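You operate a simulated robot arm through the tools that you are given. There is no shell and no other tool. Be economical: measure what you need, move in short steps, check, and stop when the job is done.

You run a simulated two-armed robot. Do the job below in one go: nothing can be reset, and whatever is moved stays where it is left.

## Task
Pass the spanner to your other hand and lay it in the orange drawer.
Fine: pass it in the air; the drawer ends shut. Where these are worked on the way, their far stop is far enough and under half their travel is too little: orange drawer.
Where things are to end (x, y in the base frame): spanner within 0.06 m of [0.98, -0.01].

Only the result counts: the job must be done as asked and must still hold three seconds after the hand-in. Knocking over, shifting, dropping, spilling or breaking anything else fails it.

## Robot
Two 7-joint arms with two-finger parallel grippers on one trunk, on a base that drives. Base frame: it is fixed to the floor where the robot stands at the start and does not move with it; the origin is under the middle of the robot, x ahead of it, y to its left, z up. Readings come in m, degrees, newtons and seconds.
The left shoulder is at the start at [0.07, 0.163, 1.145], the right one opposite. With the tool pointing down near the work surface each hand reaches from about 0.38 to 0.88 m from the robot's upright axis, wherever it stands, measured 20 degrees to its own side. Places, roughly: inside of the orange drawer [1, 0.1, 0.6]; orange drawer [1, 0, 0.6]; teal drawer [0.7, 0.9, 0.6]. Payload 3.43 kg a hand.
The TCP of each hand is the grasp point between the finger pads, 0.034 m short of the fingertips. In the tool frame z runs along the fingers and y along their closing line. The gripper opens to 0.128 m. The fingers are 0.024 m wide and 0.012 m thick; the gripper's body (0.048 by 0.13 m) begins 0.096 m behind the TCP.
Orientation is that of the tool frame in the base frame, as a unit quaternion [w, x, y, z]. With the fingers straight down and closing along the base's y, the tool's x points along the base's -x, its y along +y and its z along -z.

## Interface
- The arms move only by the tool play_rows. It takes "left_steps", "right_steps" or both (then of equal length, played together; a hand with none holds still); each is a list of rows, each a list of 3 entries, a list of its own where there are three numbers: the shift along the tool's x, y, z in units of 20 mm (1.0 is 20 mm), then the turn, a rotation vector about the tool's x, y, z in units of 6 degrees (1.0 is 6 degrees), then the opening, from 0 (shut) to 1 (fully open). In form: [[[dx, dy, dz], [wx, wy, wz], claw], ...]. A call has 1 to 20 rows; each row shifts and turns the commanded pose from where the row before left it, along the tool's axes as they then stand. A call with a number of a shift or a turn outside -1 to 1 is refused whole. A row lasts 0.2 s, in which the tool goes at most 0.05 m and 8.6 degrees; a call with a longer step from one row to the next is refused whole, and so is a gripper value outside its range. A pose out of reach is approached as far as the arm can. The call stops where the force on the tool passes 40 N (or 10 N more than at its start, if that is more) or the arm is blocked; 0.2 s more then pass. The fingers move at their own pace (about 0.153 m/s each) and stop on an object; they squeeze with about 24 N. The grip force told is the motor's: it shows also when the fingers shut on nothing. Time passes only in rows, and 0.2 s behind the last, so rows that do not move let the fingers close. The reply holds the time, the measured pose of the TCP, the force on the tool along the base axes, the opening and the grip force, in the units named above and with some noise, with the torque about the TCP (base axes, N m) and any sound that the robot's microphone picked up.
- Cameras (640 x 400 px; columns grow to the right, rows downward): "scene" is now at [0.1284, 0.0297, 1.3638]; the picture's right is [0.34, -0.94, -0.00], its down [-0.61, -0.22, -0.76] and it looks along [0.72, 0.26, -0.65] (base axes); focal length 260 px, centre (320, 200). "left" rides on the left gripper at [0.076, 0.011, -0.16] in its tool frame; the picture's right is [-0.15, 0.99, 0.00], its down [-0.88, -0.13, -0.46] and it looks along [-0.45, -0.07, 0.89] (tool axes); focal length 234 px, centre (320, 200). "right" rides on the right gripper at [0.076, -0.011, -0.16] in its tool frame; the picture's right is [0.15, 0.99, 0.00], its down [-0.88, 0.13, -0.46] and it looks along [-0.45, 0.07, 0.89] (tool axes); focal length 234 px, centre (320, 200). There is no depth. A picture from a camera that has moved, and an enlarged one, comes with that camera's place and axes in the base frame and with its lens.
- camera(camera): a new picture of that camera. It takes no simulated time.
- raise_lower(by): slides the trunk up (or, below 0, down) by that many m; the arms and the scene camera ride with it, the base frame stays. It gives what a move gives, with no picture.
- drive_base(legs): drives the robot by 1 to 6 legs, each [ahead, left, turn to the left] in m, m and degrees, along the robot's own axes; the way and the turn of a leg run together, so that a leg with both is an arc; at most 1.5 m and 180 degrees a leg. The arms and the cameras ride along, it lands a little off, and it stops where it bumps. It gives what a move gives.
- aim_head(pan, tilt): turns the head with the scene camera to pan (to the left, within 86 degrees either way) and tilt (down, from -29 to 69), counted from straight ahead of the robot. It gives what a move gives.
- close_up(camera, box): a new picture of the part [left, top, right, bottom] of that camera's present view, enlarged. It takes no simulated time.
- hand_in(): hands the job in; it is judged then, once.

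Go step by step. Nothing tells you exact positions but the pictures and the camera data: compare them with the known pose of the tool, close in by small moves and look again before you grip or let go. The budget is 120 turns and 100 pictures, counting those below and the enlarged ones. Unless the task says otherwise, let go and move clear before handing in, and close with one line.

The tools are called after "Request:" by a JSON object that holds its "op" and its "data". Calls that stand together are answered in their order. play_rows: Moves the arms, as the interface text tells. Its arguments: {"type":"object","properties":{"left_steps":{"type":"array","items":{"type":"array"}},"right_steps":{"type":"array","items":{"type":"array"}}},"required":[]} The other tools are called the same way: raise_lower (by) slides the trunk up or down; drive_base (legs) drives the base; aim_head (pan, tilt) turns the head that bears the scene camera; camera (camera) takes a picture; close_up (camera, box) takes an enlarged picture of a part of a camera's view; hand_in () hands the job in.

At the start:

```text
clock: 0.0
left_ee_pos: [0.6515, 0.3105, 1.0027]
left_tool_rot: [0.0, -0.001, 1.0, 0.0]
left_ft_force: [0.4, 0.4, -0.1]
left_moment: [0.01, -0.01, 0.0]
left_width: 0.1281
left_grip_force: 0.0
right_ee_pos: [0.6701, -0.1532, 0.9804]
right_tool_rot: [0.0, 0.0, 1.0, 0.001]
right_ft_force: [0.0, -0.5, 0.2]
right_moment: [0.01, -0.01, -0.02]
right_width: 0.1279
right_grip_force: 0.2
trunk travel left (down, up): [-0.625, 0.315]
robot x, y, heading: [0.0029, 0.0029, 0.1]
head pan, tilt: [19.9, 40.3]
```

scene: 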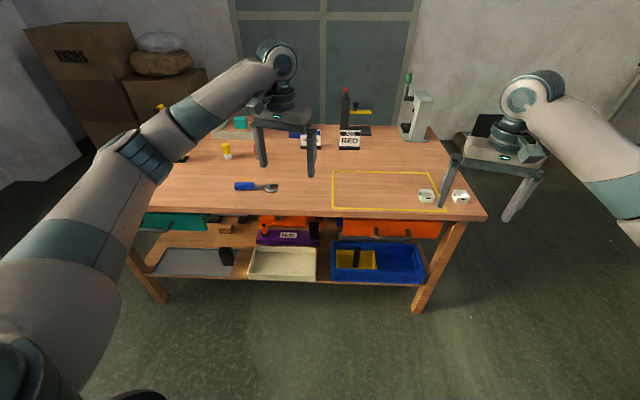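
right: 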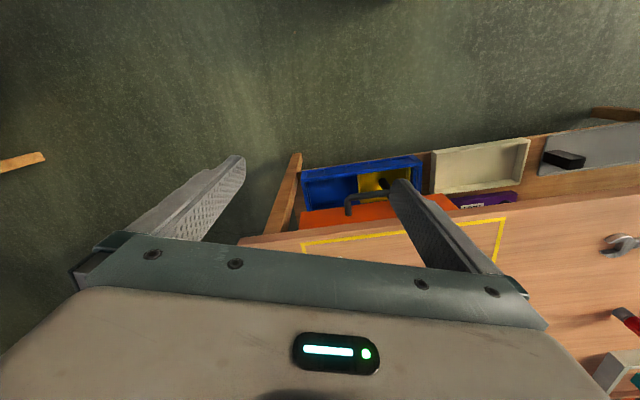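
left: 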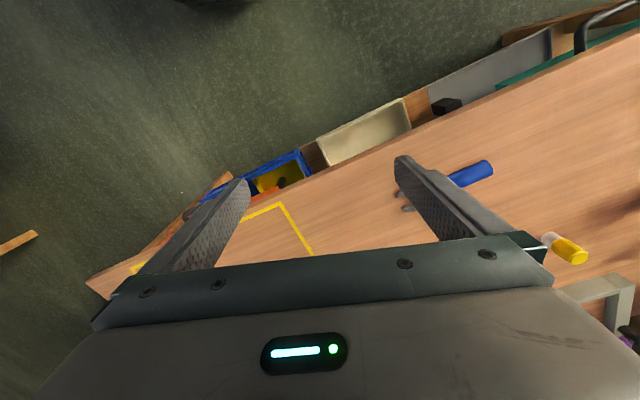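

I see the table, turned about 19° to the left, with the spanner (blue handle) near [0.8, 0.54] and the orange drawer to the right under the table top. I'll look closer before moving.

Request:
{"op": "close_up", "data": {"camera": "scene", "box": [200, 130, 340, 218]}}

Request:
{"op": "close_up", "data": {"camera": "scene", "box": [310, 160, 500, 280]}}

```text
4.55 times, centred on (270, 174) of scene
camera zoom: at [0.1284, 0.0297, 1.3638], right [0.34, -0.94, 0.0], down [-0.61, -0.22, -0.76], along [0.72, 0.26, -0.65], focal length 1179 px, centre (547, 318)
```

zoom: 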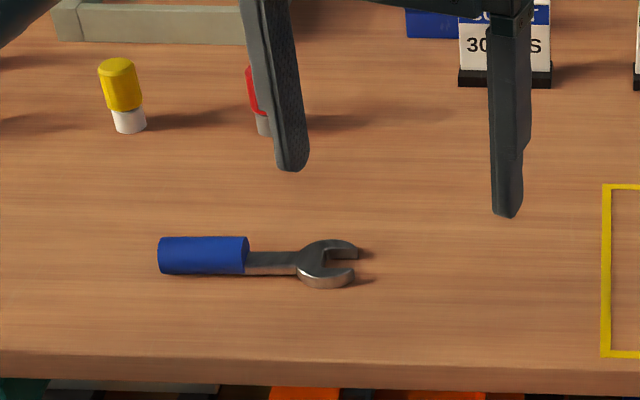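

```text
3.33 times, centred on (405, 220) of scene
camera zoom: at [0.1284, 0.0297, 1.3638], right [0.34, -0.94, 0.0], down [-0.61, -0.22, -0.76], along [0.72, 0.26, -0.65], focal length 865 px, centre (37, 133)
```

zoom: 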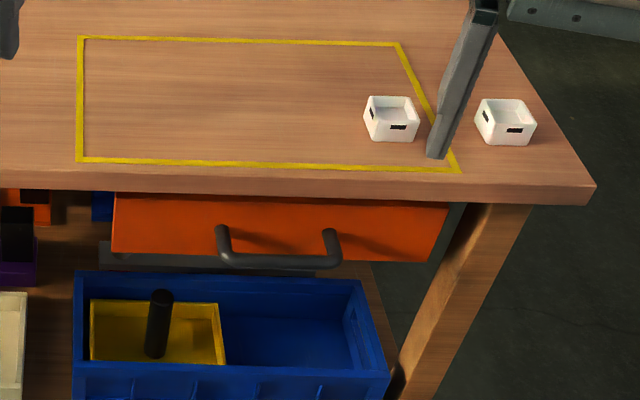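

The drawer is shut and its U-handle points outward; the spanner is out of reach from here. I'll square up to the table and move closer.

Request:
{"op": "drive_base", "data": {"legs": [[0, 0, 19], [0.15, 0, 0]]}}

Request:
{"op": "aim_head", "data": {"pan": 10, "tilt": 50}}

Request:
{"op": "camera", "data": {"camera": "scene"}}

Request:
{"op": "camera", "data": {"camera": "left"}}

```text
clock: 2.4
left_ee_pos: [0.6567, 0.5532, 1.0033]
left_tool_rot: [0.0, -0.164, 0.986, 0.0]
left_ft_force: [0.9, 0.1, 0.1]
left_moment: [-0.02, 0.03, -0.03]
left_width: 0.128
left_grip_force: 0.0
right_ee_pos: [0.8232, 0.1204, 0.9809]
right_tool_rot: [-0.001, -0.164, 0.986, 0.0]
right_ft_force: [-0.4, 0.0, -0.4]
right_moment: [-0.01, -0.02, -0.02]
right_width: 0.1277
right_grip_force: 0.0
trunk travel left (down, up): [-0.625, 0.315]
robot x, y, heading: [0.1391, 0.0486, 18.8]
head pan, tilt: [19.9, 40.3]
```

```text
clock: 3.1
left_ee_pos: [0.6558, 0.5519, 1.0021]
left_tool_rot: [0.001, -0.164, 0.986, 0.0]
left_ft_force: [0.4, -0.5, 0.3]
left_moment: [0.0, 0.01, -0.02]
left_width: 0.128
left_grip_force: 0.0
right_ee_pos: [0.8225, 0.1187, 0.9805]
right_tool_rot: [0.0, -0.165, 0.986, 0.0]
right_ft_force: [0.1, -1.3, 0.4]
right_moment: [0.02, -0.03, -0.03]
right_width: 0.128
right_grip_force: 0.1
trunk travel left (down, up): [-0.625, 0.315]
robot x, y, heading: [0.1419, 0.0476, 18.8]
head pan, tilt: [10.0, 50.0]
```

```text
94 pictures are left
camera scene: at [0.2541, 0.1026, 1.35], right [0.48, -0.88, 0.0], down [-0.67, -0.37, -0.64], along [0.56, 0.31, -0.77], focal length 260 px, centre (320, 200)
```

scene: 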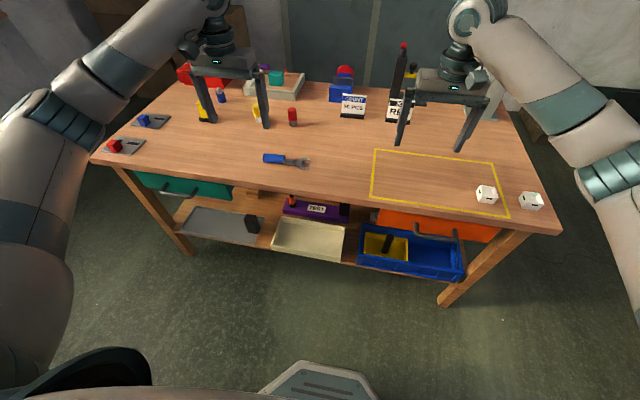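

```text
93 pictures are left
camera left: at [0.5805, 0.5405, 1.1621], right [-0.18, 0.98, 0.0], down [0.88, 0.16, 0.46], along [0.45, 0.08, -0.89], focal length 234 px, centre (320, 200)
```

left: 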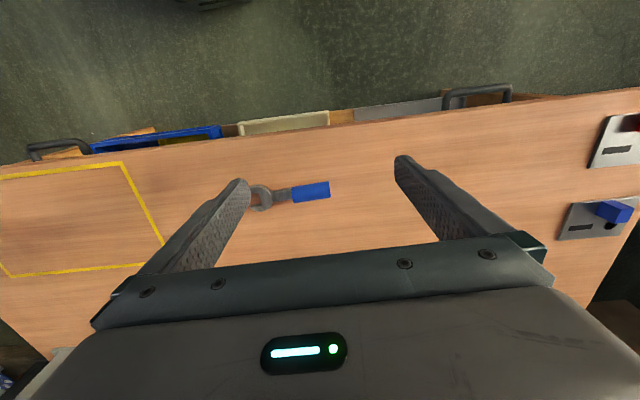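

The spanner's handle centre triangulates to about [0.76, 0.557, 0.775] with its axis along the table edge, so I need both hands turned 90° to close across it. I turn both about their own axes, cameras outward.

Request:
{"op": "play_rows", "data": {"left_steps": [[[0, 0, 0], [0, 0, 1], 1], [[0, 0, 0], [0, 0, 1], 1], [[0, 0, 0], [0, 0, 1], 1], [[0, 0, 0], [0, 0, 1], 1], [[0, 0, 0], [0, 0, 1], 1], [[0, 0, 0], [0, 0, 1], 1], [[0, 0, 0], [0, 0, 1], 1], [[0, 0, 0], [0, 0, 1], 1], [[0, 0, 0], [0, 0, 1], 1], [[0, 0, 0], [0, 0, 1], 1], [[0, 0, 0], [0, 0, 1], 1], [[0, 0, 0], [0, 0, 1], 1], [[0, 0, 0], [0, 0, 1], 1], [[0, 0, 0], [0, 0, 1], 1], [[0, 0, 0], [0, 0, 1], 1]], "right_steps": [[[0, 0, 0], [0, 0, -1], 1], [[0, 0, 0], [0, 0, -1], 1], [[0, 0, 0], [0, 0, -1], 1], [[0, 0, 0], [0, 0, -1], 1], [[0, 0, 0], [0, 0, -1], 1], [[0, 0, 0], [0, 0, -1], 1], [[0, 0, 0], [0, 0, -1], 1], [[0, 0, 0], [0, 0, -1], 1], [[0, 0, 0], [0, 0, -1], 1], [[0, 0, 0], [0, 0, -1], 1], [[0, 0, 0], [0, 0, -1], 1], [[0, 0, 0], [0, 0, -1], 1], [[0, 0, 0], [0, 0, -1], 1], [[0, 0, 0], [0, 0, -1], 1], [[0, 0, 0], [0, 0, -1], 1]]}}

Request:
{"op": "camera", "data": {"camera": "left"}}

Request:
{"op": "camera", "data": {"camera": "scene"}}

```text
clock: 6.3
left_ee_pos: [0.6558, 0.5528, 1.0027]
left_tool_rot: [0.0, 0.583, 0.813, 0.0]
left_ft_force: [-0.3, -0.2, 0.2]
left_moment: [0.01, 0.01, -0.01]
left_width: 0.1281
left_grip_force: 0.1
right_ee_pos: [0.8223, 0.1201, 0.9815]
right_tool_rot: [0.0, 0.814, -0.581, 0.0]
right_ft_force: [0.0, -1.1, 0.7]
right_moment: [0.02, -0.01, -0.02]
right_width: 0.1279
right_grip_force: 0.0
trunk travel left (down, up): [-0.625, 0.315]
robot x, y, heading: [0.1445, 0.0494, 18.7]
head pan, tilt: [10.0, 50.0]
```

```text
92 pictures are left
camera left: at [0.6413, 0.6293, 1.1627], right [0.98, 0.18, 0.0], down [0.16, -0.88, 0.46], along [0.08, -0.45, -0.89], focal length 234 px, centre (320, 200)
```

left: 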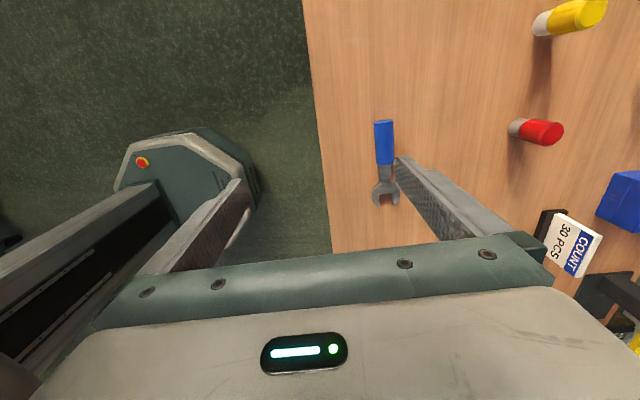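

```text
91 pictures are left
camera scene: at [0.2538, 0.1023, 1.3501], right [0.48, -0.88, 0.0], down [-0.67, -0.37, -0.64], along [0.56, 0.31, -0.77], focal length 260 px, centre (320, 200)
```

scene: 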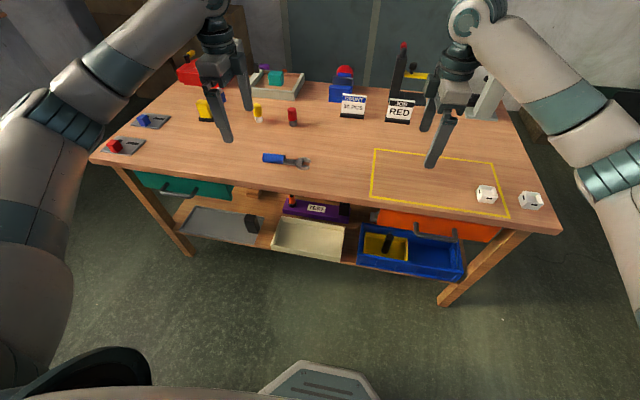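

Left hand is now aligned. The handle end is at about [0.75, 0.59]; I move over the handle's rear part and lower to about 6 cm above the table.

Request:
{"op": "play_rows", "data": {"left_steps": [[[-0.15, 1, 0], [0, 0, 0], 0.6], [[-0.15, 1, 0], [0, 0, 0], 0.6], [[-0.15, 1, 0], [0, 0, 0], 0.6], [[-0.15, 1, 0], [0, 0, 0], 0.6], [[-0.15, 1, 0], [0, 0, 0], 0.6], [[0, 0, 1], [0, 0, 0], 0.6], [[0, 0, 1], [0, 0, 0], 0.6], [[0, 0, 1], [0, 0, 0], 0.6], [[0, 0, 1], [0, 0, 0], 0.6], [[0, 0, 1], [0, 0, 0], 0.6], [[0, 0, 1], [0, 0, 0], 0.6], [[0, 0, 1], [0, 0, 0], 0.6]]}}

Request:
{"op": "camera", "data": {"camera": "left"}}

Request:
{"op": "close_up", "data": {"camera": "scene", "box": [190, 80, 350, 180]}}

```text
clock: 8.9
left_ee_pos: [0.7549, 0.572, 0.8618]
left_tool_rot: [0.0, 0.582, 0.813, 0.001]
left_ft_force: [-0.2, 0.3, -0.6]
left_moment: [-0.04, 0.01, 0.01]
left_width: 0.0768
left_grip_force: 0.0
right_ee_pos: [0.8243, 0.1197, 0.9799]
right_tool_rot: [-0.001, 0.814, -0.581, 0.0]
right_ft_force: [0.4, -0.1, -1.0]
right_moment: [0.02, 0.03, 0.0]
right_width: 0.1282
right_grip_force: 0.1
trunk travel left (down, up): [-0.625, 0.315]
robot x, y, heading: [0.1392, 0.0496, 18.9]
head pan, tilt: [10.0, 50.0]
```

```text
90 pictures are left
camera left: at [0.7409, 0.6482, 1.0217], right [0.98, 0.18, 0.0], down [0.16, -0.88, 0.46], along [0.08, -0.45, -0.89], focal length 234 px, centre (320, 200)
```

left: 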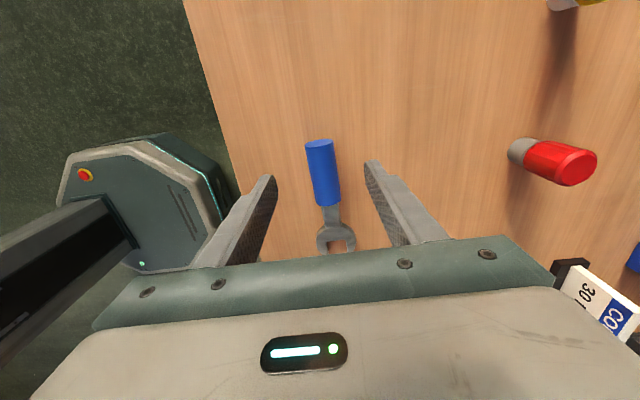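

```text
4.00 times, centred on (270, 130) of scene
camera zoom: at [0.2541, 0.1026, 1.35], right [0.48, -0.88, 0.0], down [-0.67, -0.37, -0.64], along [0.56, 0.31, -0.77], focal length 1038 px, centre (520, 480)
```

zoom: 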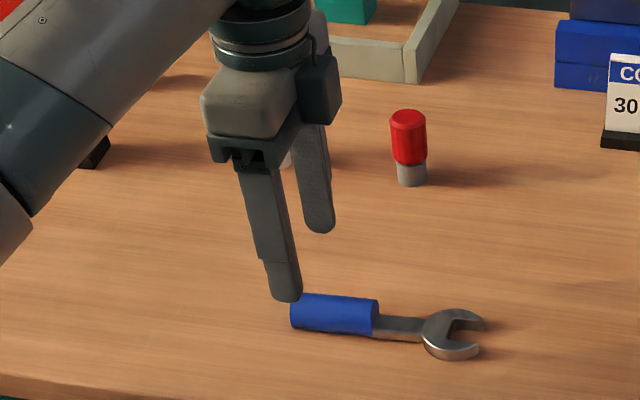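

The hand is centred over the handle. I lower to just above the table.

Request:
{"op": "play_rows", "data": {"left_steps": [[[0, 0, 1], [0, 0, 0], 0.6], [[0, 0, 1], [0, 0, 0], 0.6], [[0.2, 0, 0.7], [0, 0, 0], 0.6]]}}

Request:
{"op": "camera", "data": {"camera": "left"}}

Request:
{"op": "close_up", "data": {"camera": "scene", "box": [220, 110, 332, 180]}}

```text
clock: 9.7
left_ee_pos: [0.7539, 0.5744, 0.8074]
left_tool_rot: [0.0, 0.581, 0.814, 0.0]
left_ft_force: [-0.3, 0.2, -0.2]
left_moment: [-0.01, 0.01, 0.01]
left_width: 0.0766
left_grip_force: 0.0
right_ee_pos: [0.8233, 0.1201, 0.9791]
right_tool_rot: [0.0, 0.814, -0.581, 0.0]
right_ft_force: [-1.1, -0.7, -0.3]
right_moment: [-0.02, -0.02, 0.03]
right_width: 0.128
right_grip_force: 0.1
trunk travel left (down, up): [-0.625, 0.315]
robot x, y, heading: [0.1387, 0.0454, 19.0]
head pan, tilt: [10.0, 50.0]
```

```text
88 pictures are left
camera left: at [0.7391, 0.6515, 0.9679], right [0.98, 0.18, 0.0], down [0.16, -0.88, 0.46], along [0.08, -0.45, -0.89], focal length 234 px, centre (320, 200)
```

left: 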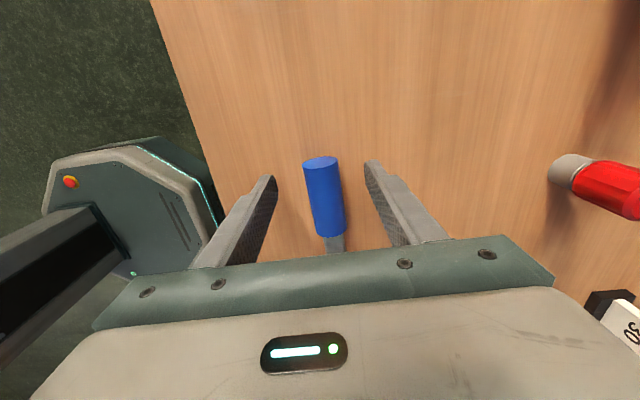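

```text
5.71 times, centred on (276, 145) of scene
camera zoom: at [0.2539, 0.1027, 1.3501], right [0.48, -0.88, 0.0], down [-0.67, -0.37, -0.64], along [0.56, 0.31, -0.77], focal length 1483 px, centre (571, 514)
```

zoom: 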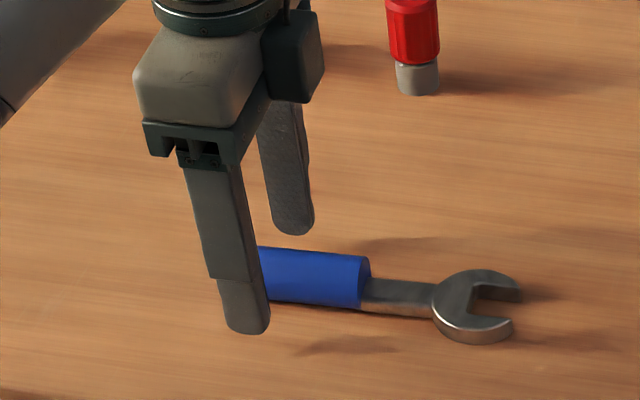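

There's still a gap under the fingertips, judging by the shadow. I lower further in small steps.

Request:
{"op": "play_rows", "data": {"left_steps": [[[0, 0, 0.3], [0, 0, 0], 0.6], [[0, 0, 0.3], [0, 0, 0], 0.6], [[0, 0, 0.3], [0, 0, 0], 0.6]]}}

Request:
{"op": "close_up", "data": {"camera": "scene", "box": [220, 110, 332, 180]}}

```text
clock: 10.5
left_ee_pos: [0.752, 0.5733, 0.7939]
left_tool_rot: [0.002, 0.581, 0.814, 0.003]
left_ft_force: [-0.9, 3.3, 19.8]
left_moment: [-0.19, 0.82, -0.17]
left_width: 0.0759
left_grip_force: 0.0
right_ee_pos: [0.8213, 0.1194, 0.9825]
right_tool_rot: [-0.001, 0.814, -0.581, 0.0]
right_ft_force: [1.1, 0.6, -0.9]
right_moment: [-0.01, -0.04, -0.01]
right_width: 0.1283
right_grip_force: 0.1
trunk travel left (down, up): [-0.625, 0.315]
robot x, y, heading: [0.1408, 0.048, 18.8]
head pan, tilt: [10.0, 50.0]
```

```text
5.71 times, centred on (276, 145) of scene
camera zoom: at [0.2514, 0.1009, 1.3508], right [0.48, -0.88, 0.0], down [-0.67, -0.37, -0.64], along [0.56, 0.31, -0.76], focal length 1483 px, centre (571, 514)
```

zoom: 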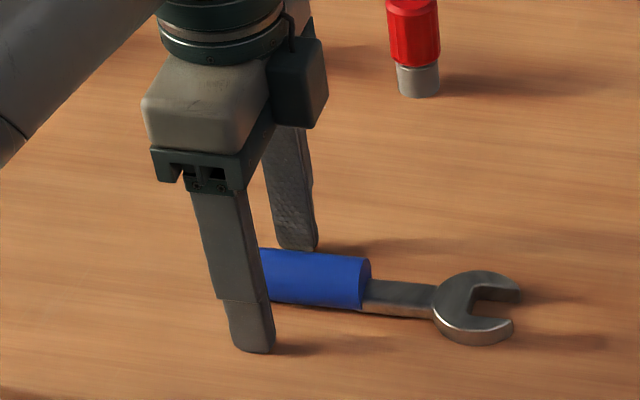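

The tips touch the table (top at z ≈ 0.76). I lift a few mm and close on the handle.

Request:
{"op": "play_rows", "data": {"left_steps": [[[0, 0, -0.4], [0, 0, 0], 0.6], [[0, 0, 0], [0, 0, 0], 0.15], [[0, 0, 0], [0, 0, 0], 0], [[0, 0, 0], [0, 0, 0], 0], [[0, 0, 0], [0, 0, 0], 0]]}}

Request:
{"op": "camera", "data": {"camera": "left"}}

```text
clock: 11.7
left_ee_pos: [0.7545, 0.5748, 0.7978]
left_tool_rot: [0.0, 0.582, 0.813, 0.0]
left_ft_force: [0.4, 0.2, 0.4]
left_moment: [0.06, 0.04, 0.01]
left_width: 0.0301
left_grip_force: 24.1
right_ee_pos: [0.8229, 0.12, 0.9806]
right_tool_rot: [0.0, 0.814, -0.581, 0.001]
right_ft_force: [0.2, 0.4, 0.5]
right_moment: [0.05, -0.02, 0.01]
right_width: 0.1278
right_grip_force: 0.0
trunk travel left (down, up): [-0.625, 0.315]
robot x, y, heading: [0.1408, 0.0503, 18.8]
head pan, tilt: [10.0, 50.0]
```

```text
85 pictures are left
camera left: at [0.7401, 0.6511, 0.9578], right [0.98, 0.18, 0.0], down [0.16, -0.88, 0.46], along [0.08, -0.45, -0.89], focal length 234 px, centre (320, 200)
```

left: 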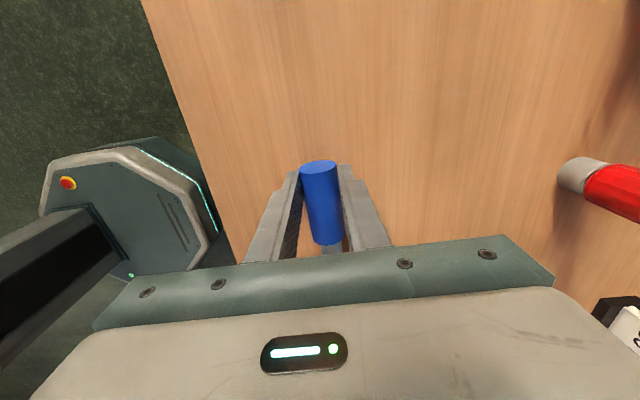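

The handle is gripped (0.030 m). I lift it and bring it toward the middle while tilting the right hand outward for the pass.

Request:
{"op": "play_rows", "data": {"left_steps": [[[0, 0, -1], [0, 0, 0], 0], [[0, 0, -1], [0, 0, 0], 0], [[0, 0, -1], [0, 0, 0], 0], [[0, 0, -1], [0, 0, 0], 0], [[0, 0, -1], [0, 0, 0], 0], [[0, 0, -1], [0, 0, 0], 0], [[0, 0, -1], [0, 0, 0], 0], [[0, 0, -1], [0, 0, 0], 0], [[-1, -0.5, 0], [0, 0, 0], 0], [[-1, -0.5, 0], [0, 0, 0], 0], [[-1, -0.5, 0], [0, 0, 0], 0], [[-1, -0.5, 0], [0, 0, 0], 0], [[-1, -0.5, 0], [0, 0, 0], 0], [[-1, -0.5, 0], [0, 0, 0], 0], [[-1, -0.5, 0], [0, 0, 0], 0], [[-1, -0.5, 0], [0, 0, 0], 0], [[-1, -0.5, 0], [0, 0, 0], 0]], "right_steps": [[[1, 0, 0], [0, 0, 0], 0.6], [[1, 0, 0], [0, 0, 0], 0.6], [[0, 0, 0], [0, -1, 0], 0.6], [[0, 0, 0], [0, -1, 0], 0.6], [[0, 0, 0], [0, -1, 0], 0.6], [[0, 0, 0], [0, -1, 0], 0.6], [[0, 0, 0], [0, -1, 0], 0.6], [[0, 0, 0], [0, 0, 0], 0.6], [[0, 0, 0], [0, 0, 0], 0.6], [[0, 0, 0], [0, 0, 0], 0.6], [[0, 0, 0], [0, 0, 0], 0.6], [[0, 0, 0], [0, 0, 0], 0.6], [[0, 0, 0], [0, 0, 0], 0.6], [[0, 0, 0], [0, 0, 0], 0.6], [[0, 0, 0], [0, 0, 0], 0.6], [[0, 0, 0], [0, 0, 0], 0.6], [[0, 0, 0], [0, 0, 0], 0.6]]}}

Request:
{"op": "camera", "data": {"camera": "scene"}}

Request:
{"op": "camera", "data": {"camera": "right"}}

Request:
{"op": "camera", "data": {"camera": "left"}}

```text
clock: 15.3
left_ee_pos: [0.7284, 0.3757, 0.9578]
left_tool_rot: [0.0, 0.581, 0.814, 0.0]
left_ft_force: [0.4, -0.2, -0.4]
left_moment: [0.06, -0.03, -0.03]
left_width: 0.0302
left_grip_force: 24.0
right_ee_pos: [0.8359, 0.0823, 0.9804]
right_tool_rot: [-0.15, 0.786, -0.561, -0.211]
right_ft_force: [0.8, 0.2, -0.2]
right_moment: [0.03, -0.03, 0.01]
right_width: 0.077
right_grip_force: 0.1
trunk travel left (down, up): [-0.625, 0.315]
robot x, y, heading: [0.1395, 0.0448, 18.9]
head pan, tilt: [10.0, 50.0]
```

```text
84 pictures are left
camera scene: at [0.254, 0.1018, 1.3501], right [0.48, -0.88, 0.0], down [-0.67, -0.37, -0.64], along [0.56, 0.31, -0.77], focal length 260 px, centre (320, 200)
```

scene: 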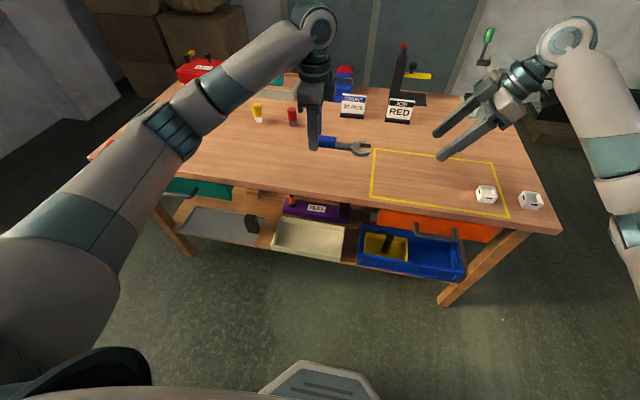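

```text
83 pictures are left
camera right: at [0.8954, -0.0518, 1.0796], right [-0.89, -0.44, -0.07], down [-0.3, 0.46, 0.84], along [-0.33, 0.77, -0.55], focal length 234 px, centre (320, 200)
```

right: 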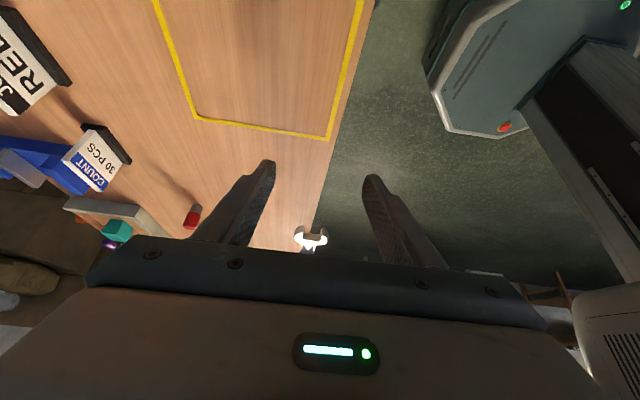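

```text
82 pictures are left
camera left: at [0.7138, 0.4519, 1.1176], right [0.98, 0.18, 0.0], down [0.16, -0.88, 0.46], along [0.08, -0.45, -0.89], focal length 234 px, centre (320, 200)
```

left: 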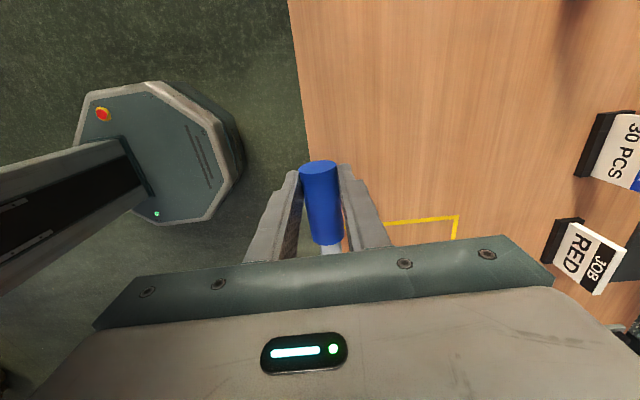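

The spanner hangs level in the left hand; its shaft centre should be near [0.752, 0.308, 0.934]. I bring the right hand to 8 cm short of it along its tilted approach.

Request:
{"op": "play_rows", "data": {"right_steps": [[[-0.927, 0.035, 0.31], [0, 0, 0], 0.6], [[-0.927, 0.035, 0.31], [0, 0, 0], 0.6], [[-0.927, 0.035, 0.31], [0, 0, 0], 0.6], [[-0.927, 0.035, 0.31], [0, 0, 0], 0.6], [[-0.927, 0.035, 0.31], [0, 0, 0], 0.6], [[-0.927, 0.035, 0.31], [0, 0, 0], 0.6], [[-0.927, 0.035, 0.31], [0, 0, 0], 0.6], [[-0.927, 0.035, 0.31], [0, 0, 0], 0.6], [[-0.927, 0.035, 0.31], [0, 0, 0], 0.6], [[-0.927, 0.035, 0.31], [0, 0, 0], 0.6]]}}

Request:
{"op": "close_up", "data": {"camera": "scene", "box": [270, 20, 462, 140]}}

Request:
{"op": "camera", "data": {"camera": "right"}}

```text
clock: 17.5
left_ee_pos: [0.7286, 0.3771, 0.957]
left_tool_rot: [0.0, 0.582, 0.813, 0.0]
left_ft_force: [0.6, -0.3, -0.8]
left_moment: [0.06, 0.01, 0.0]
left_width: 0.0302
left_grip_force: 24.4
right_ee_pos: [0.7656, 0.2617, 1.0195]
right_tool_rot: [-0.15, 0.786, -0.561, -0.21]
right_ft_force: [0.2, 0.5, -0.2]
right_moment: [0.0, 0.02, -0.01]
right_width: 0.0769
right_grip_force: 0.1
trunk travel left (down, up): [-0.625, 0.315]
robot x, y, heading: [0.1395, 0.0519, 18.9]
head pan, tilt: [10.0, 50.0]
```

```text
3.33 times, centred on (366, 80) of scene
camera zoom: at [0.2537, 0.1032, 1.35], right [0.48, -0.88, 0.0], down [-0.67, -0.37, -0.64], along [0.56, 0.31, -0.77], focal length 865 px, centre (167, 600)
```

zoom: 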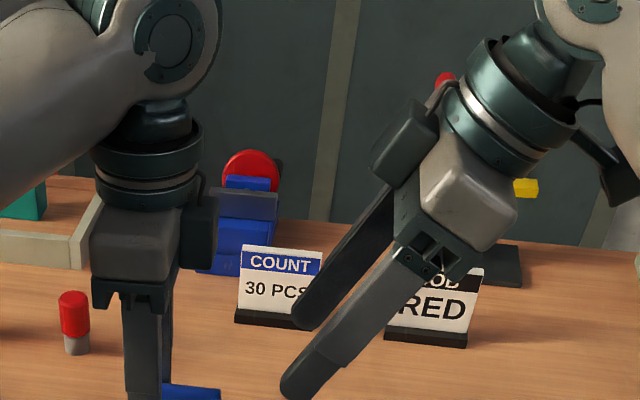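

```text
80 pictures are left
camera right: at [0.8253, 0.1277, 1.1191], right [-0.89, -0.44, -0.07], down [-0.3, 0.46, 0.83], along [-0.33, 0.77, -0.55], focal length 234 px, centre (320, 200)
```

right: 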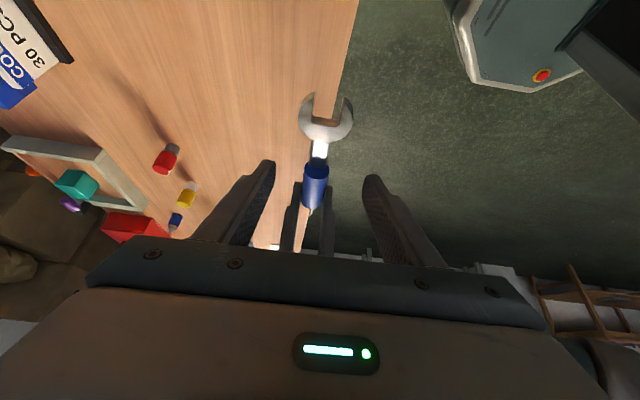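

The shaft is straight ahead of the right fingers, slightly toward the handle side; I shift 6 mm toward the head and advance 8 cm.

Request:
{"op": "play_rows", "data": {"right_steps": [[[0.3, 0, 1], [0, 0, 0], 0.6], [[0, 0, 1], [0, 0, 0], 0.6], [[0, 0, 1], [0, 0, 0], 0.6], [[0, 0, 0.9], [0, 0, 0], 0.6]]}}

Request:
{"op": "aim_head", "data": {"pan": 6, "tilt": 40}}

Request:
{"op": "close_up", "data": {"camera": "scene", "box": [220, 70, 412, 190]}}

Request:
{"op": "camera", "data": {"camera": "right"}}

```text
clock: 18.5
left_ee_pos: [0.7281, 0.3766, 0.9572]
left_tool_rot: [0.0, 0.582, 0.813, 0.0]
left_ft_force: [0.5, 0.8, -1.3]
left_moment: [0.03, -0.01, 0.01]
left_width: 0.0299
left_grip_force: 24.1
right_ee_pos: [0.7578, 0.292, 0.9496]
right_tool_rot: [-0.15, 0.785, -0.562, -0.211]
right_ft_force: [0.1, -0.4, -0.3]
right_moment: [0.01, 0.0, 0.02]
right_width: 0.0769
right_grip_force: 0.1
trunk travel left (down, up): [-0.625, 0.315]
robot x, y, heading: [0.1366, 0.0458, 19.0]
head pan, tilt: [10.0, 50.0]
```

```text
clock: 19.2
left_ee_pos: [0.7275, 0.3767, 0.9578]
left_tool_rot: [0.0, 0.581, 0.814, 0.0]
left_ft_force: [1.0, 0.4, -1.1]
left_moment: [0.03, 0.04, -0.03]
left_width: 0.0301
left_grip_force: 23.7
right_ee_pos: [0.7571, 0.2932, 0.9499]
right_tool_rot: [-0.151, 0.786, -0.562, -0.211]
right_ft_force: [-0.4, 0.7, 0.4]
right_moment: [0.0, 0.0, 0.0]
right_width: 0.0768
right_grip_force: 0.0
trunk travel left (down, up): [-0.625, 0.315]
robot x, y, heading: [0.1395, 0.0502, 19.0]
head pan, tilt: [6.0, 40.0]
```

```text
3.33 times, centred on (316, 130) of scene
camera zoom: at [0.2636, 0.1009, 1.3642], right [0.42, -0.91, 0.0], down [-0.58, -0.27, -0.77], along [0.69, 0.32, -0.64], focal length 865 px, centre (333, 433)
```

zoom: 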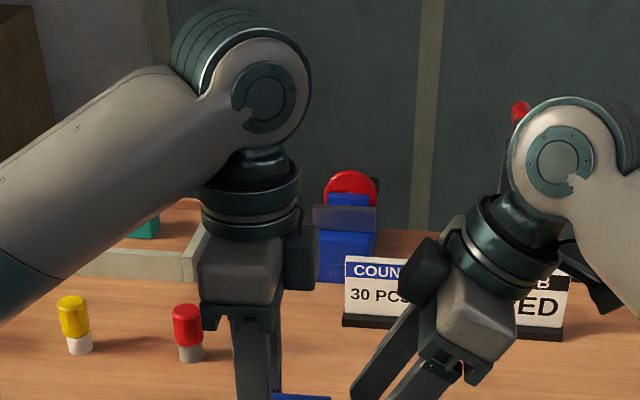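

```text
78 pictures are left
camera right: at [0.8159, 0.1586, 1.0485], right [-0.89, -0.44, -0.07], down [-0.3, 0.46, 0.83], along [-0.33, 0.77, -0.55], focal length 234 px, centre (320, 200)
```

right: 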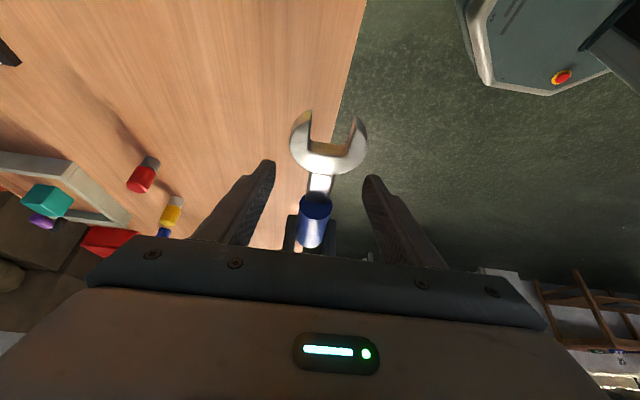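

Request:
{"op": "close_up", "data": {"camera": "scene", "box": [260, 140, 388, 220]}}

Request:
{"op": "close_up", "data": {"camera": "right", "box": [240, 100, 400, 200]}}

```text
5.00 times, centred on (324, 180) of scene
camera zoom: at [0.2636, 0.1009, 1.3642], right [0.42, -0.91, 0.0], down [-0.58, -0.27, -0.77], along [0.69, 0.32, -0.64], focal length 1297 px, centre (300, 300)
```

zoom: 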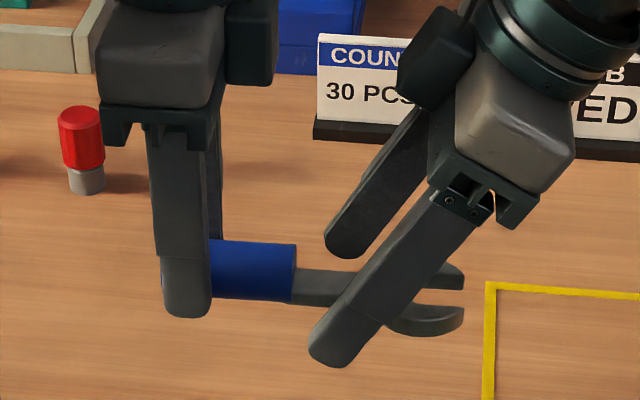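

```text
4.00 times, centred on (320, 150) of right
camera zoom: at [0.8159, 0.1586, 1.0485], right [-0.89, -0.44, -0.07], down [-0.3, 0.46, 0.83], along [-0.33, 0.77, -0.55], focal length 937 px, centre (320, 400)
```

zoom: 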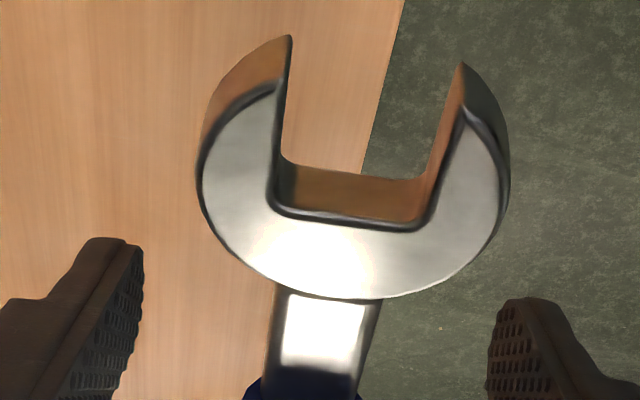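

The right fingers straddle the shaft between handle and head. I close the right hand.

Request:
{"op": "play_rows", "data": {"right_steps": [[[0, 0, 0], [0, 0, 0], 0.25], [[0, 0, 0], [0, 0, 0], 0.1], [[0, 0, 0], [0, 0, 0], 0], [[0, 0, 0], [0, 0, 0], 0], [[0, 0, 0], [0, 0, 0], 0]]}}

Request:
{"op": "close_up", "data": {"camera": "scene", "box": [260, 140, 388, 220]}}

Request:
{"op": "camera", "data": {"camera": "right"}}

```text
clock: 20.4
left_ee_pos: [0.7273, 0.3756, 0.9572]
left_tool_rot: [0.0, 0.582, 0.813, 0.0]
left_ft_force: [0.1, 1.0, -2.6]
left_moment: [0.03, -0.02, 0.05]
left_width: 0.0301
left_grip_force: 23.8
right_ee_pos: [0.7573, 0.2924, 0.9501]
right_tool_rot: [-0.151, 0.786, -0.561, -0.212]
right_ft_force: [-0.6, 0.1, 1.0]
right_moment: [0.05, 0.01, 0.04]
right_width: 0.0477
right_grip_force: 24.1
trunk travel left (down, up): [-0.625, 0.315]
robot x, y, heading: [0.1423, 0.0484, 18.8]
head pan, tilt: [6.0, 40.0]
```

```text
5.00 times, centred on (324, 180) of scene
camera zoom: at [0.2637, 0.101, 1.3642], right [0.42, -0.91, 0.0], down [-0.58, -0.27, -0.77], along [0.69, 0.32, -0.64], focal length 1297 px, centre (300, 300)
```

zoom: 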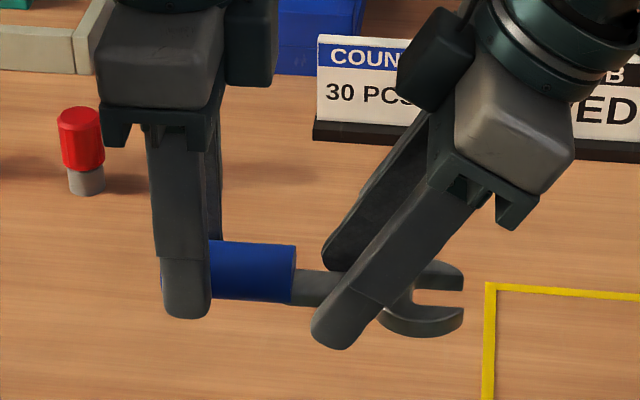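

```text
74 pictures are left
camera right: at [0.816, 0.1586, 1.0484], right [-0.89, -0.44, -0.07], down [-0.3, 0.46, 0.83], along [-0.33, 0.77, -0.55], focal length 234 px, centre (320, 200)
```

right: 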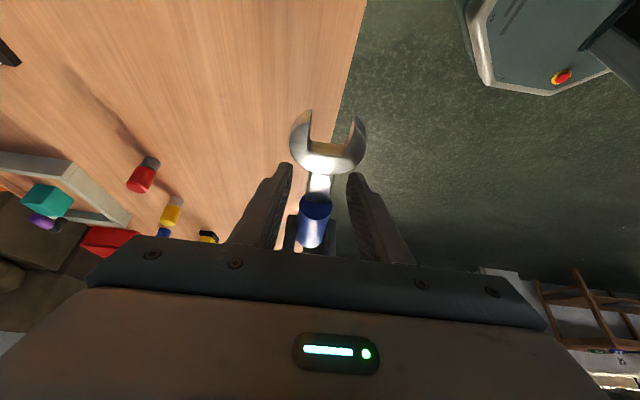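

The fingers stopped at 0.048 m, so they are catching the head's edge, not the shaft. I reopen, shift 7 mm toward the handle and close again.

Request:
{"op": "play_rows", "data": {"right_steps": [[[0, 0, 0], [0, 0, 0], 0.6], [[0, 0, 0], [0, 0, 0], 0.6], [[-0.32, 0, 0.18], [0, 0, 0], 0.6], [[0, 0, 0], [0, 0, 0], 0.25], [[0, 0, 0], [0, 0, 0], 0.1], [[0, 0, 0], [0, 0, 0], 0], [[0, 0, 0], [0, 0, 0], 0], [[0, 0, 0], [0, 0, 0], 0]]}}

Request:
{"op": "close_up", "data": {"camera": "scene", "box": [260, 140, 388, 220]}}

Request:
{"op": "close_up", "data": {"camera": "right", "box": [240, 100, 400, 200]}}

```text
clock: 22.2
left_ee_pos: [0.7276, 0.3773, 0.958]
left_tool_rot: [-0.001, 0.581, 0.814, 0.001]
left_ft_force: [-6.7, 16.9, 9.4]
left_moment: [0.37, 0.12, -0.03]
left_width: 0.0308
left_grip_force: 24.2
right_ee_pos: [0.7547, 0.2983, 0.9495]
right_tool_rot: [-0.148, 0.786, -0.563, -0.21]
right_ft_force: [6.7, -17.6, -10.5]
right_moment: [-1.03, -0.37, -0.05]
right_width: 0.0214
right_grip_force: 23.7
trunk travel left (down, up): [-0.625, 0.315]
robot x, y, heading: [0.1379, 0.0488, 18.8]
head pan, tilt: [6.0, 40.0]
```

```text
5.00 times, centred on (324, 180) of scene
camera zoom: at [0.2637, 0.101, 1.3642], right [0.42, -0.91, 0.0], down [-0.58, -0.27, -0.77], along [0.69, 0.32, -0.64], focal length 1297 px, centre (300, 300)
```

zoom: 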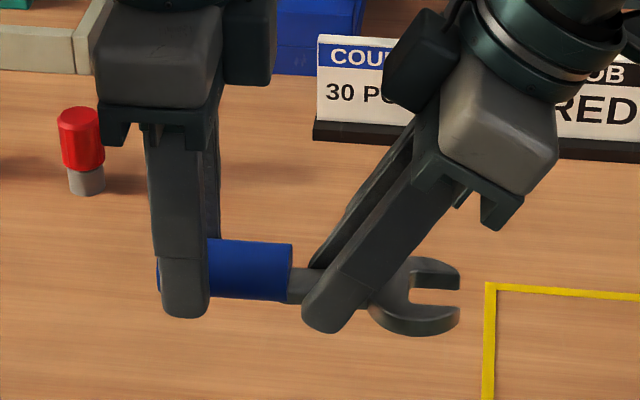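

```text
4.00 times, centred on (320, 150) of right
camera zoom: at [0.8137, 0.1648, 1.0478], right [-0.9, -0.44, -0.07], down [-0.3, 0.47, 0.83], along [-0.33, 0.77, -0.55], focal length 937 px, centre (320, 400)
```

zoom: 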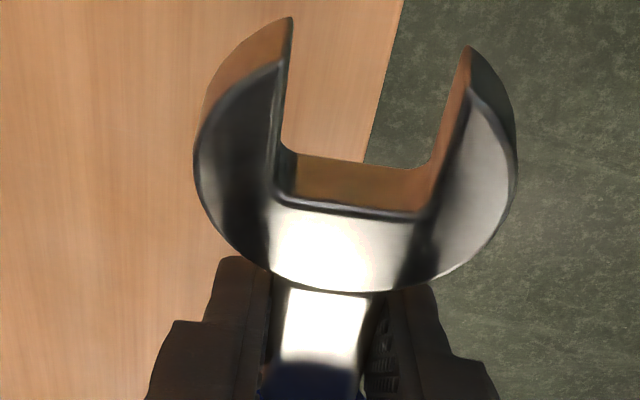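

Now the right hand holds the shaft (0.021 m), with some strain along its x. I relieve it, then open the left hand.

Request:
{"op": "play_rows", "data": {"right_steps": [[[0.1, 0, 0], [0, 0, 0], 0], [[0.1, 0, 0], [0, 0, 0], 0]]}}

```text
clock: 22.8
left_ee_pos: [0.7274, 0.3754, 0.9576]
left_tool_rot: [0.001, 0.581, 0.814, 0.0]
left_ft_force: [-0.6, 8.2, 2.4]
left_moment: [0.46, 0.05, 0.14]
left_width: 0.0301
left_grip_force: 23.7
right_ee_pos: [0.7548, 0.2958, 0.9471]
right_tool_rot: [-0.151, 0.786, -0.561, -0.212]
right_ft_force: [0.2, -7.4, -3.2]
right_moment: [-0.63, -0.16, -0.04]
right_width: 0.0218
right_grip_force: 24.0
trunk travel left (down, up): [-0.625, 0.315]
robot x, y, heading: [0.1406, 0.0502, 19.0]
head pan, tilt: [6.0, 40.0]
```

Strain is small now. I open the left hand and lift it up and away to the left.

Request:
{"op": "play_rows", "data": {"left_steps": [[[0, 0, 0], [0, 0, 0], 0.3], [[0, 0, 0], [0, 0, 0], 0.6], [[0, 0, 0], [0, 0, 0], 0.6], [[0.5, 0, -1], [0, 0, 0], 0.6], [[0.5, 0, -1], [0, 0, 0], 0.6], [[1, 0, -1], [0, 0, 0], 0.6], [[1, 0, 0], [0, 0, 0], 0.6], [[1, 0, 0], [0, 0, 0], 0.6], [[1, 0, 0], [0, 0, 0], 0.6]]}}

Request:
{"op": "camera", "data": {"camera": "scene"}}

Request:
{"op": "camera", "data": {"camera": "right"}}

```text
clock: 24.8
left_ee_pos: [0.6946, 0.472, 1.0179]
left_tool_rot: [0.0, 0.581, 0.814, 0.0]
left_ft_force: [0.3, 0.4, 0.4]
left_moment: [0.0, 0.02, 0.02]
left_width: 0.0766
left_grip_force: 0.1
right_ee_pos: [0.7559, 0.2954, 0.9477]
right_tool_rot: [-0.15, 0.787, -0.561, -0.21]
right_ft_force: [-0.3, -0.7, -0.1]
right_moment: [-0.06, 0.0, 0.02]
right_width: 0.0215
right_grip_force: 24.0
trunk travel left (down, up): [-0.625, 0.315]
robot x, y, heading: [0.1371, 0.0483, 19.1]
head pan, tilt: [6.0, 40.0]
```

```text
71 pictures are left
camera scene: at [0.2632, 0.1018, 1.3642], right [0.42, -0.91, 0.0], down [-0.58, -0.27, -0.77], along [0.69, 0.32, -0.64], focal length 260 px, centre (320, 200)
```

scene: 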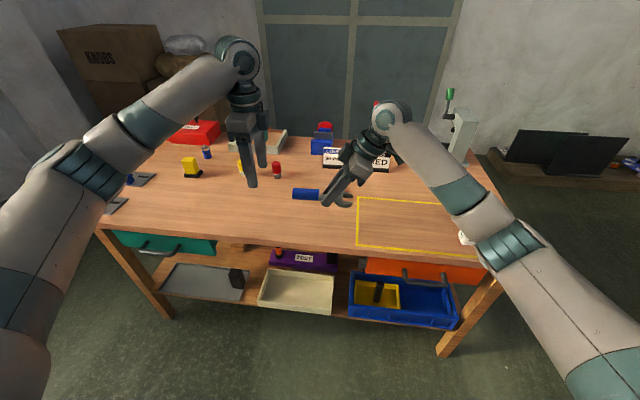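

```text
70 pictures are left
camera right: at [0.8145, 0.1627, 1.046], right [-0.89, -0.44, -0.07], down [-0.3, 0.46, 0.83], along [-0.33, 0.77, -0.55], focal length 234 px, centre (320, 200)
```

right: 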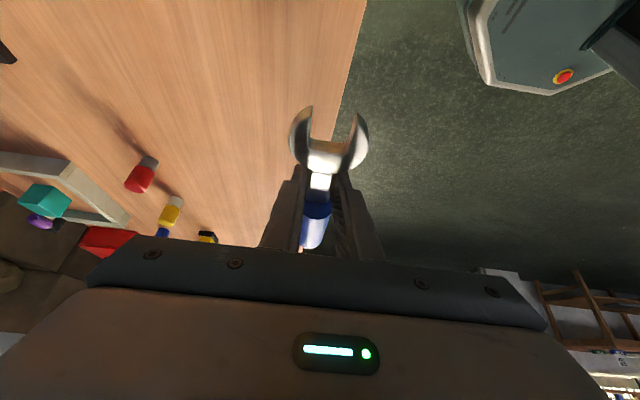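

The pass is done in the air and the right hand holds the spanner. Next I back away from the table and shift right so the left hand faces the drawer handle.

Request:
{"op": "drive_base", "data": {"legs": [[-0.25, 0, 0], [0, -0.4, 0]]}}

Request:
{"op": "aim_head", "data": {"pan": 0, "tilt": 42}}

Request:
{"op": "camera", "data": {"camera": "scene"}}

```text
clock: 28.7
left_ee_pos: [0.582, 0.0176, 1.017]
left_tool_rot: [0.0, 0.581, 0.814, 0.0]
left_ft_force: [-0.7, -0.2, 0.0]
left_moment: [0.0, 0.02, 0.02]
left_width: 0.077
left_grip_force: 0.0
right_ee_pos: [0.6435, -0.1571, 0.9465]
right_tool_rot: [-0.15, 0.786, -0.562, -0.211]
right_ft_force: [-0.1, -0.2, -0.4]
right_moment: [-0.02, -0.02, 0.01]
right_width: 0.0215
right_grip_force: 24.0
trunk travel left (down, up): [-0.625, 0.315]
robot x, y, heading: [0.0244, -0.4028, 18.8]
head pan, tilt: [6.0, 40.0]
```

```text
clock: 29.4
left_ee_pos: [0.5835, 0.0177, 1.0184]
left_tool_rot: [0.001, 0.583, 0.813, 0.0]
left_ft_force: [0.4, -0.3, 0.3]
left_moment: [0.01, 0.01, 0.02]
left_width: 0.0768
left_grip_force: 0.1
right_ee_pos: [0.6442, -0.1574, 0.9482]
right_tool_rot: [-0.15, 0.786, -0.561, -0.211]
right_ft_force: [0.3, 0.2, 0.2]
right_moment: [-0.04, 0.0, -0.02]
right_width: 0.0216
right_grip_force: 24.2
trunk travel left (down, up): [-0.625, 0.315]
robot x, y, heading: [0.0278, -0.4015, 18.9]
head pan, tilt: [0.0, 42.0]
```

```text
69 pictures are left
camera scene: at [0.1534, -0.361, 1.3613], right [0.32, -0.95, 0.0], down [-0.63, -0.22, -0.74], along [0.7, 0.24, -0.67], focal length 260 px, centre (320, 200)
```

scene: 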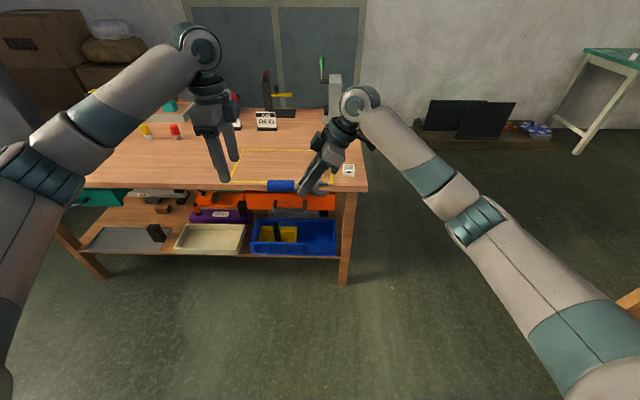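

I turn the left hand to point forward with vertical closing for the handle, and move the right hand with the spanner aside.

Request:
{"op": "play_rows", "data": {"left_steps": [[[0, 0, 0], [-1, 0, 0], 0.6], [[0, 0, 0], [-1, 0, 0], 0.6], [[0, 0, 0], [-1, 0, 0], 0.6], [[0, 0, 0], [-1, 0, 0], 0.6], [[0, 0, 0], [-1, 0, 0], 0.6], [[0, 0, 0], [-1, 0, 0], 0.6], [[0, 0, 0], [-1, 0, 0], 0.6], [[0, 0, 0], [-1, 0, 0], 0.6], [[0, 0, 0], [-1, 0, 0], 0.6], [[0, 0, 0], [-1, 0, 0], 0.6], [[0, 0, 0], [-1, 0, 0], 0.6], [[0, 0, 0], [-1, 0, 0], 0.6], [[0, 0, 0], [-1, 0, 0], 0.6], [[0, 0, 0], [-1, 0, 0], 0.6], [[0, 0, 0], [-1, 0, 0], 0.6]], "right_steps": [[[0.866, 0, -0.5], [0, 0, 0], 0], [[0.866, 0, -0.5], [0, 0, 0], 0], [[0.866, 0, -0.5], [0, 0, 0], 0], [[0.866, 0, -0.5], [0, 0, 0], 0], [[0.866, 0, -0.5], [0, 0, 0], 0], [[0.866, 0, -0.5], [0, 0, 0], 0], [[0.866, 0, -0.5], [0, 0, 0], 0], [[0.866, 0, -0.5], [0, 0, 0], 0], [[0.866, 0, -0.5], [0, 0, 0], 0], [[0.866, 0, -0.5], [0, 0, 0], 0], [[0.866, 0, -0.5], [0, 0, 0], 0], [[0, 0, 0], [0, 0, 0], 0], [[0, 0, 0], [0, 0, 0], 0], [[0, 0, 0], [0, 0, 0], 0], [[0, 0, 0], [0, 0, 0], 0]]}}

Request:
{"op": "camera", "data": {"camera": "scene"}}

Request:
{"op": "camera", "data": {"camera": "left"}}

```text
clock: 32.6
left_ee_pos: [0.5829, 0.0187, 1.0182]
left_tool_rot: [0.411, 0.41, 0.575, 0.576]
left_ft_force: [-0.4, 0.1, -0.3]
left_moment: [-0.01, 0.0, -0.03]
left_width: 0.0766
left_grip_force: 0.0
right_ee_pos: [0.7148, -0.3637, 0.9463]
right_tool_rot: [-0.15, 0.786, -0.562, -0.21]
right_ft_force: [0.4, -1.1, -0.8]
right_moment: [-0.03, -0.02, 0.03]
right_width: 0.0215
right_grip_force: 24.2
trunk travel left (down, up): [-0.625, 0.315]
robot x, y, heading: [0.0309, -0.407, 18.8]
head pan, tilt: [0.0, 42.0]
```

```text
68 pictures are left
camera scene: at [0.1533, -0.3608, 1.3613], right [0.32, -0.95, 0.0], down [-0.63, -0.22, -0.74], along [0.7, 0.24, -0.67], focal length 260 px, centre (320, 200)
```

scene: 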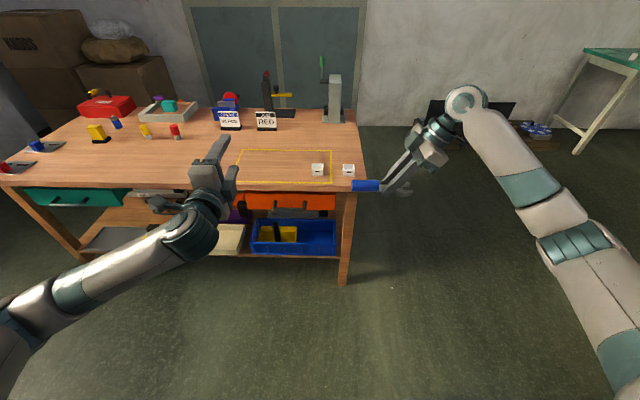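

```text
67 pictures are left
camera left: at [0.4066, 0.0395, 1.0301], right [0.05, -0.14, 0.99], down [-0.14, -0.98, -0.13], along [0.99, -0.14, -0.06], focal length 234 px, centre (320, 200)
```

left: 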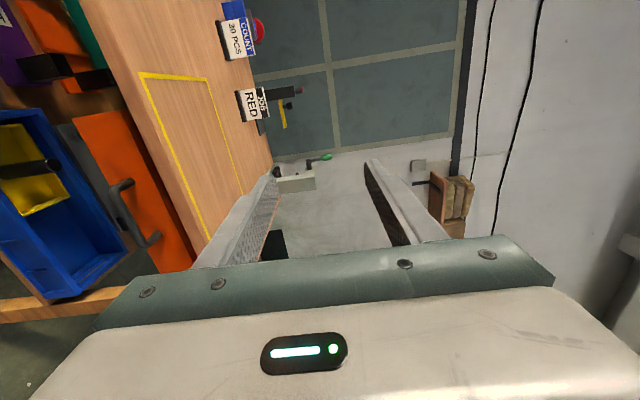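

Request:
{"op": "close_up", "data": {"camera": "scene", "box": [220, 175, 364, 265]}}

Request:
{"op": "close_up", "data": {"camera": "left", "box": [60, 130, 220, 230]}}

```text
4.44 times, centred on (292, 220) of scene
camera zoom: at [0.1533, -0.3608, 1.3613], right [0.32, -0.95, 0.0], down [-0.63, -0.22, -0.74], along [0.7, 0.24, -0.67], focal length 1153 px, centre (444, 111)
```

zoom: 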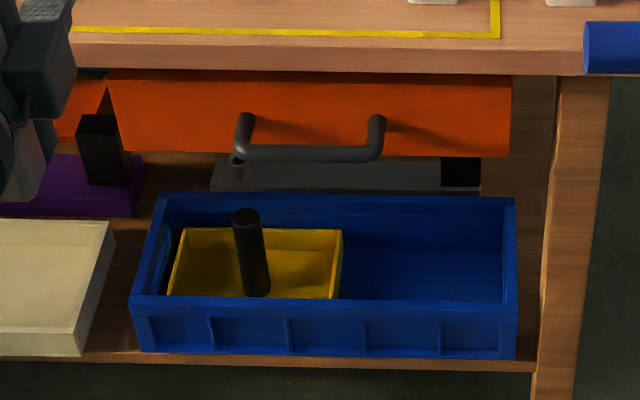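

```text
4.00 times, centred on (140, 180) of left
camera zoom: at [0.4066, 0.0395, 1.0301], right [0.05, -0.14, 0.99], down [-0.14, -0.98, -0.13], along [0.99, -0.14, -0.06], focal length 937 px, centre (1040, 280)
```

zoom: 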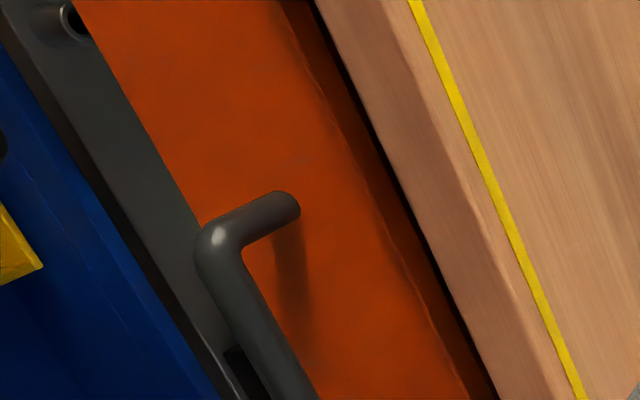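

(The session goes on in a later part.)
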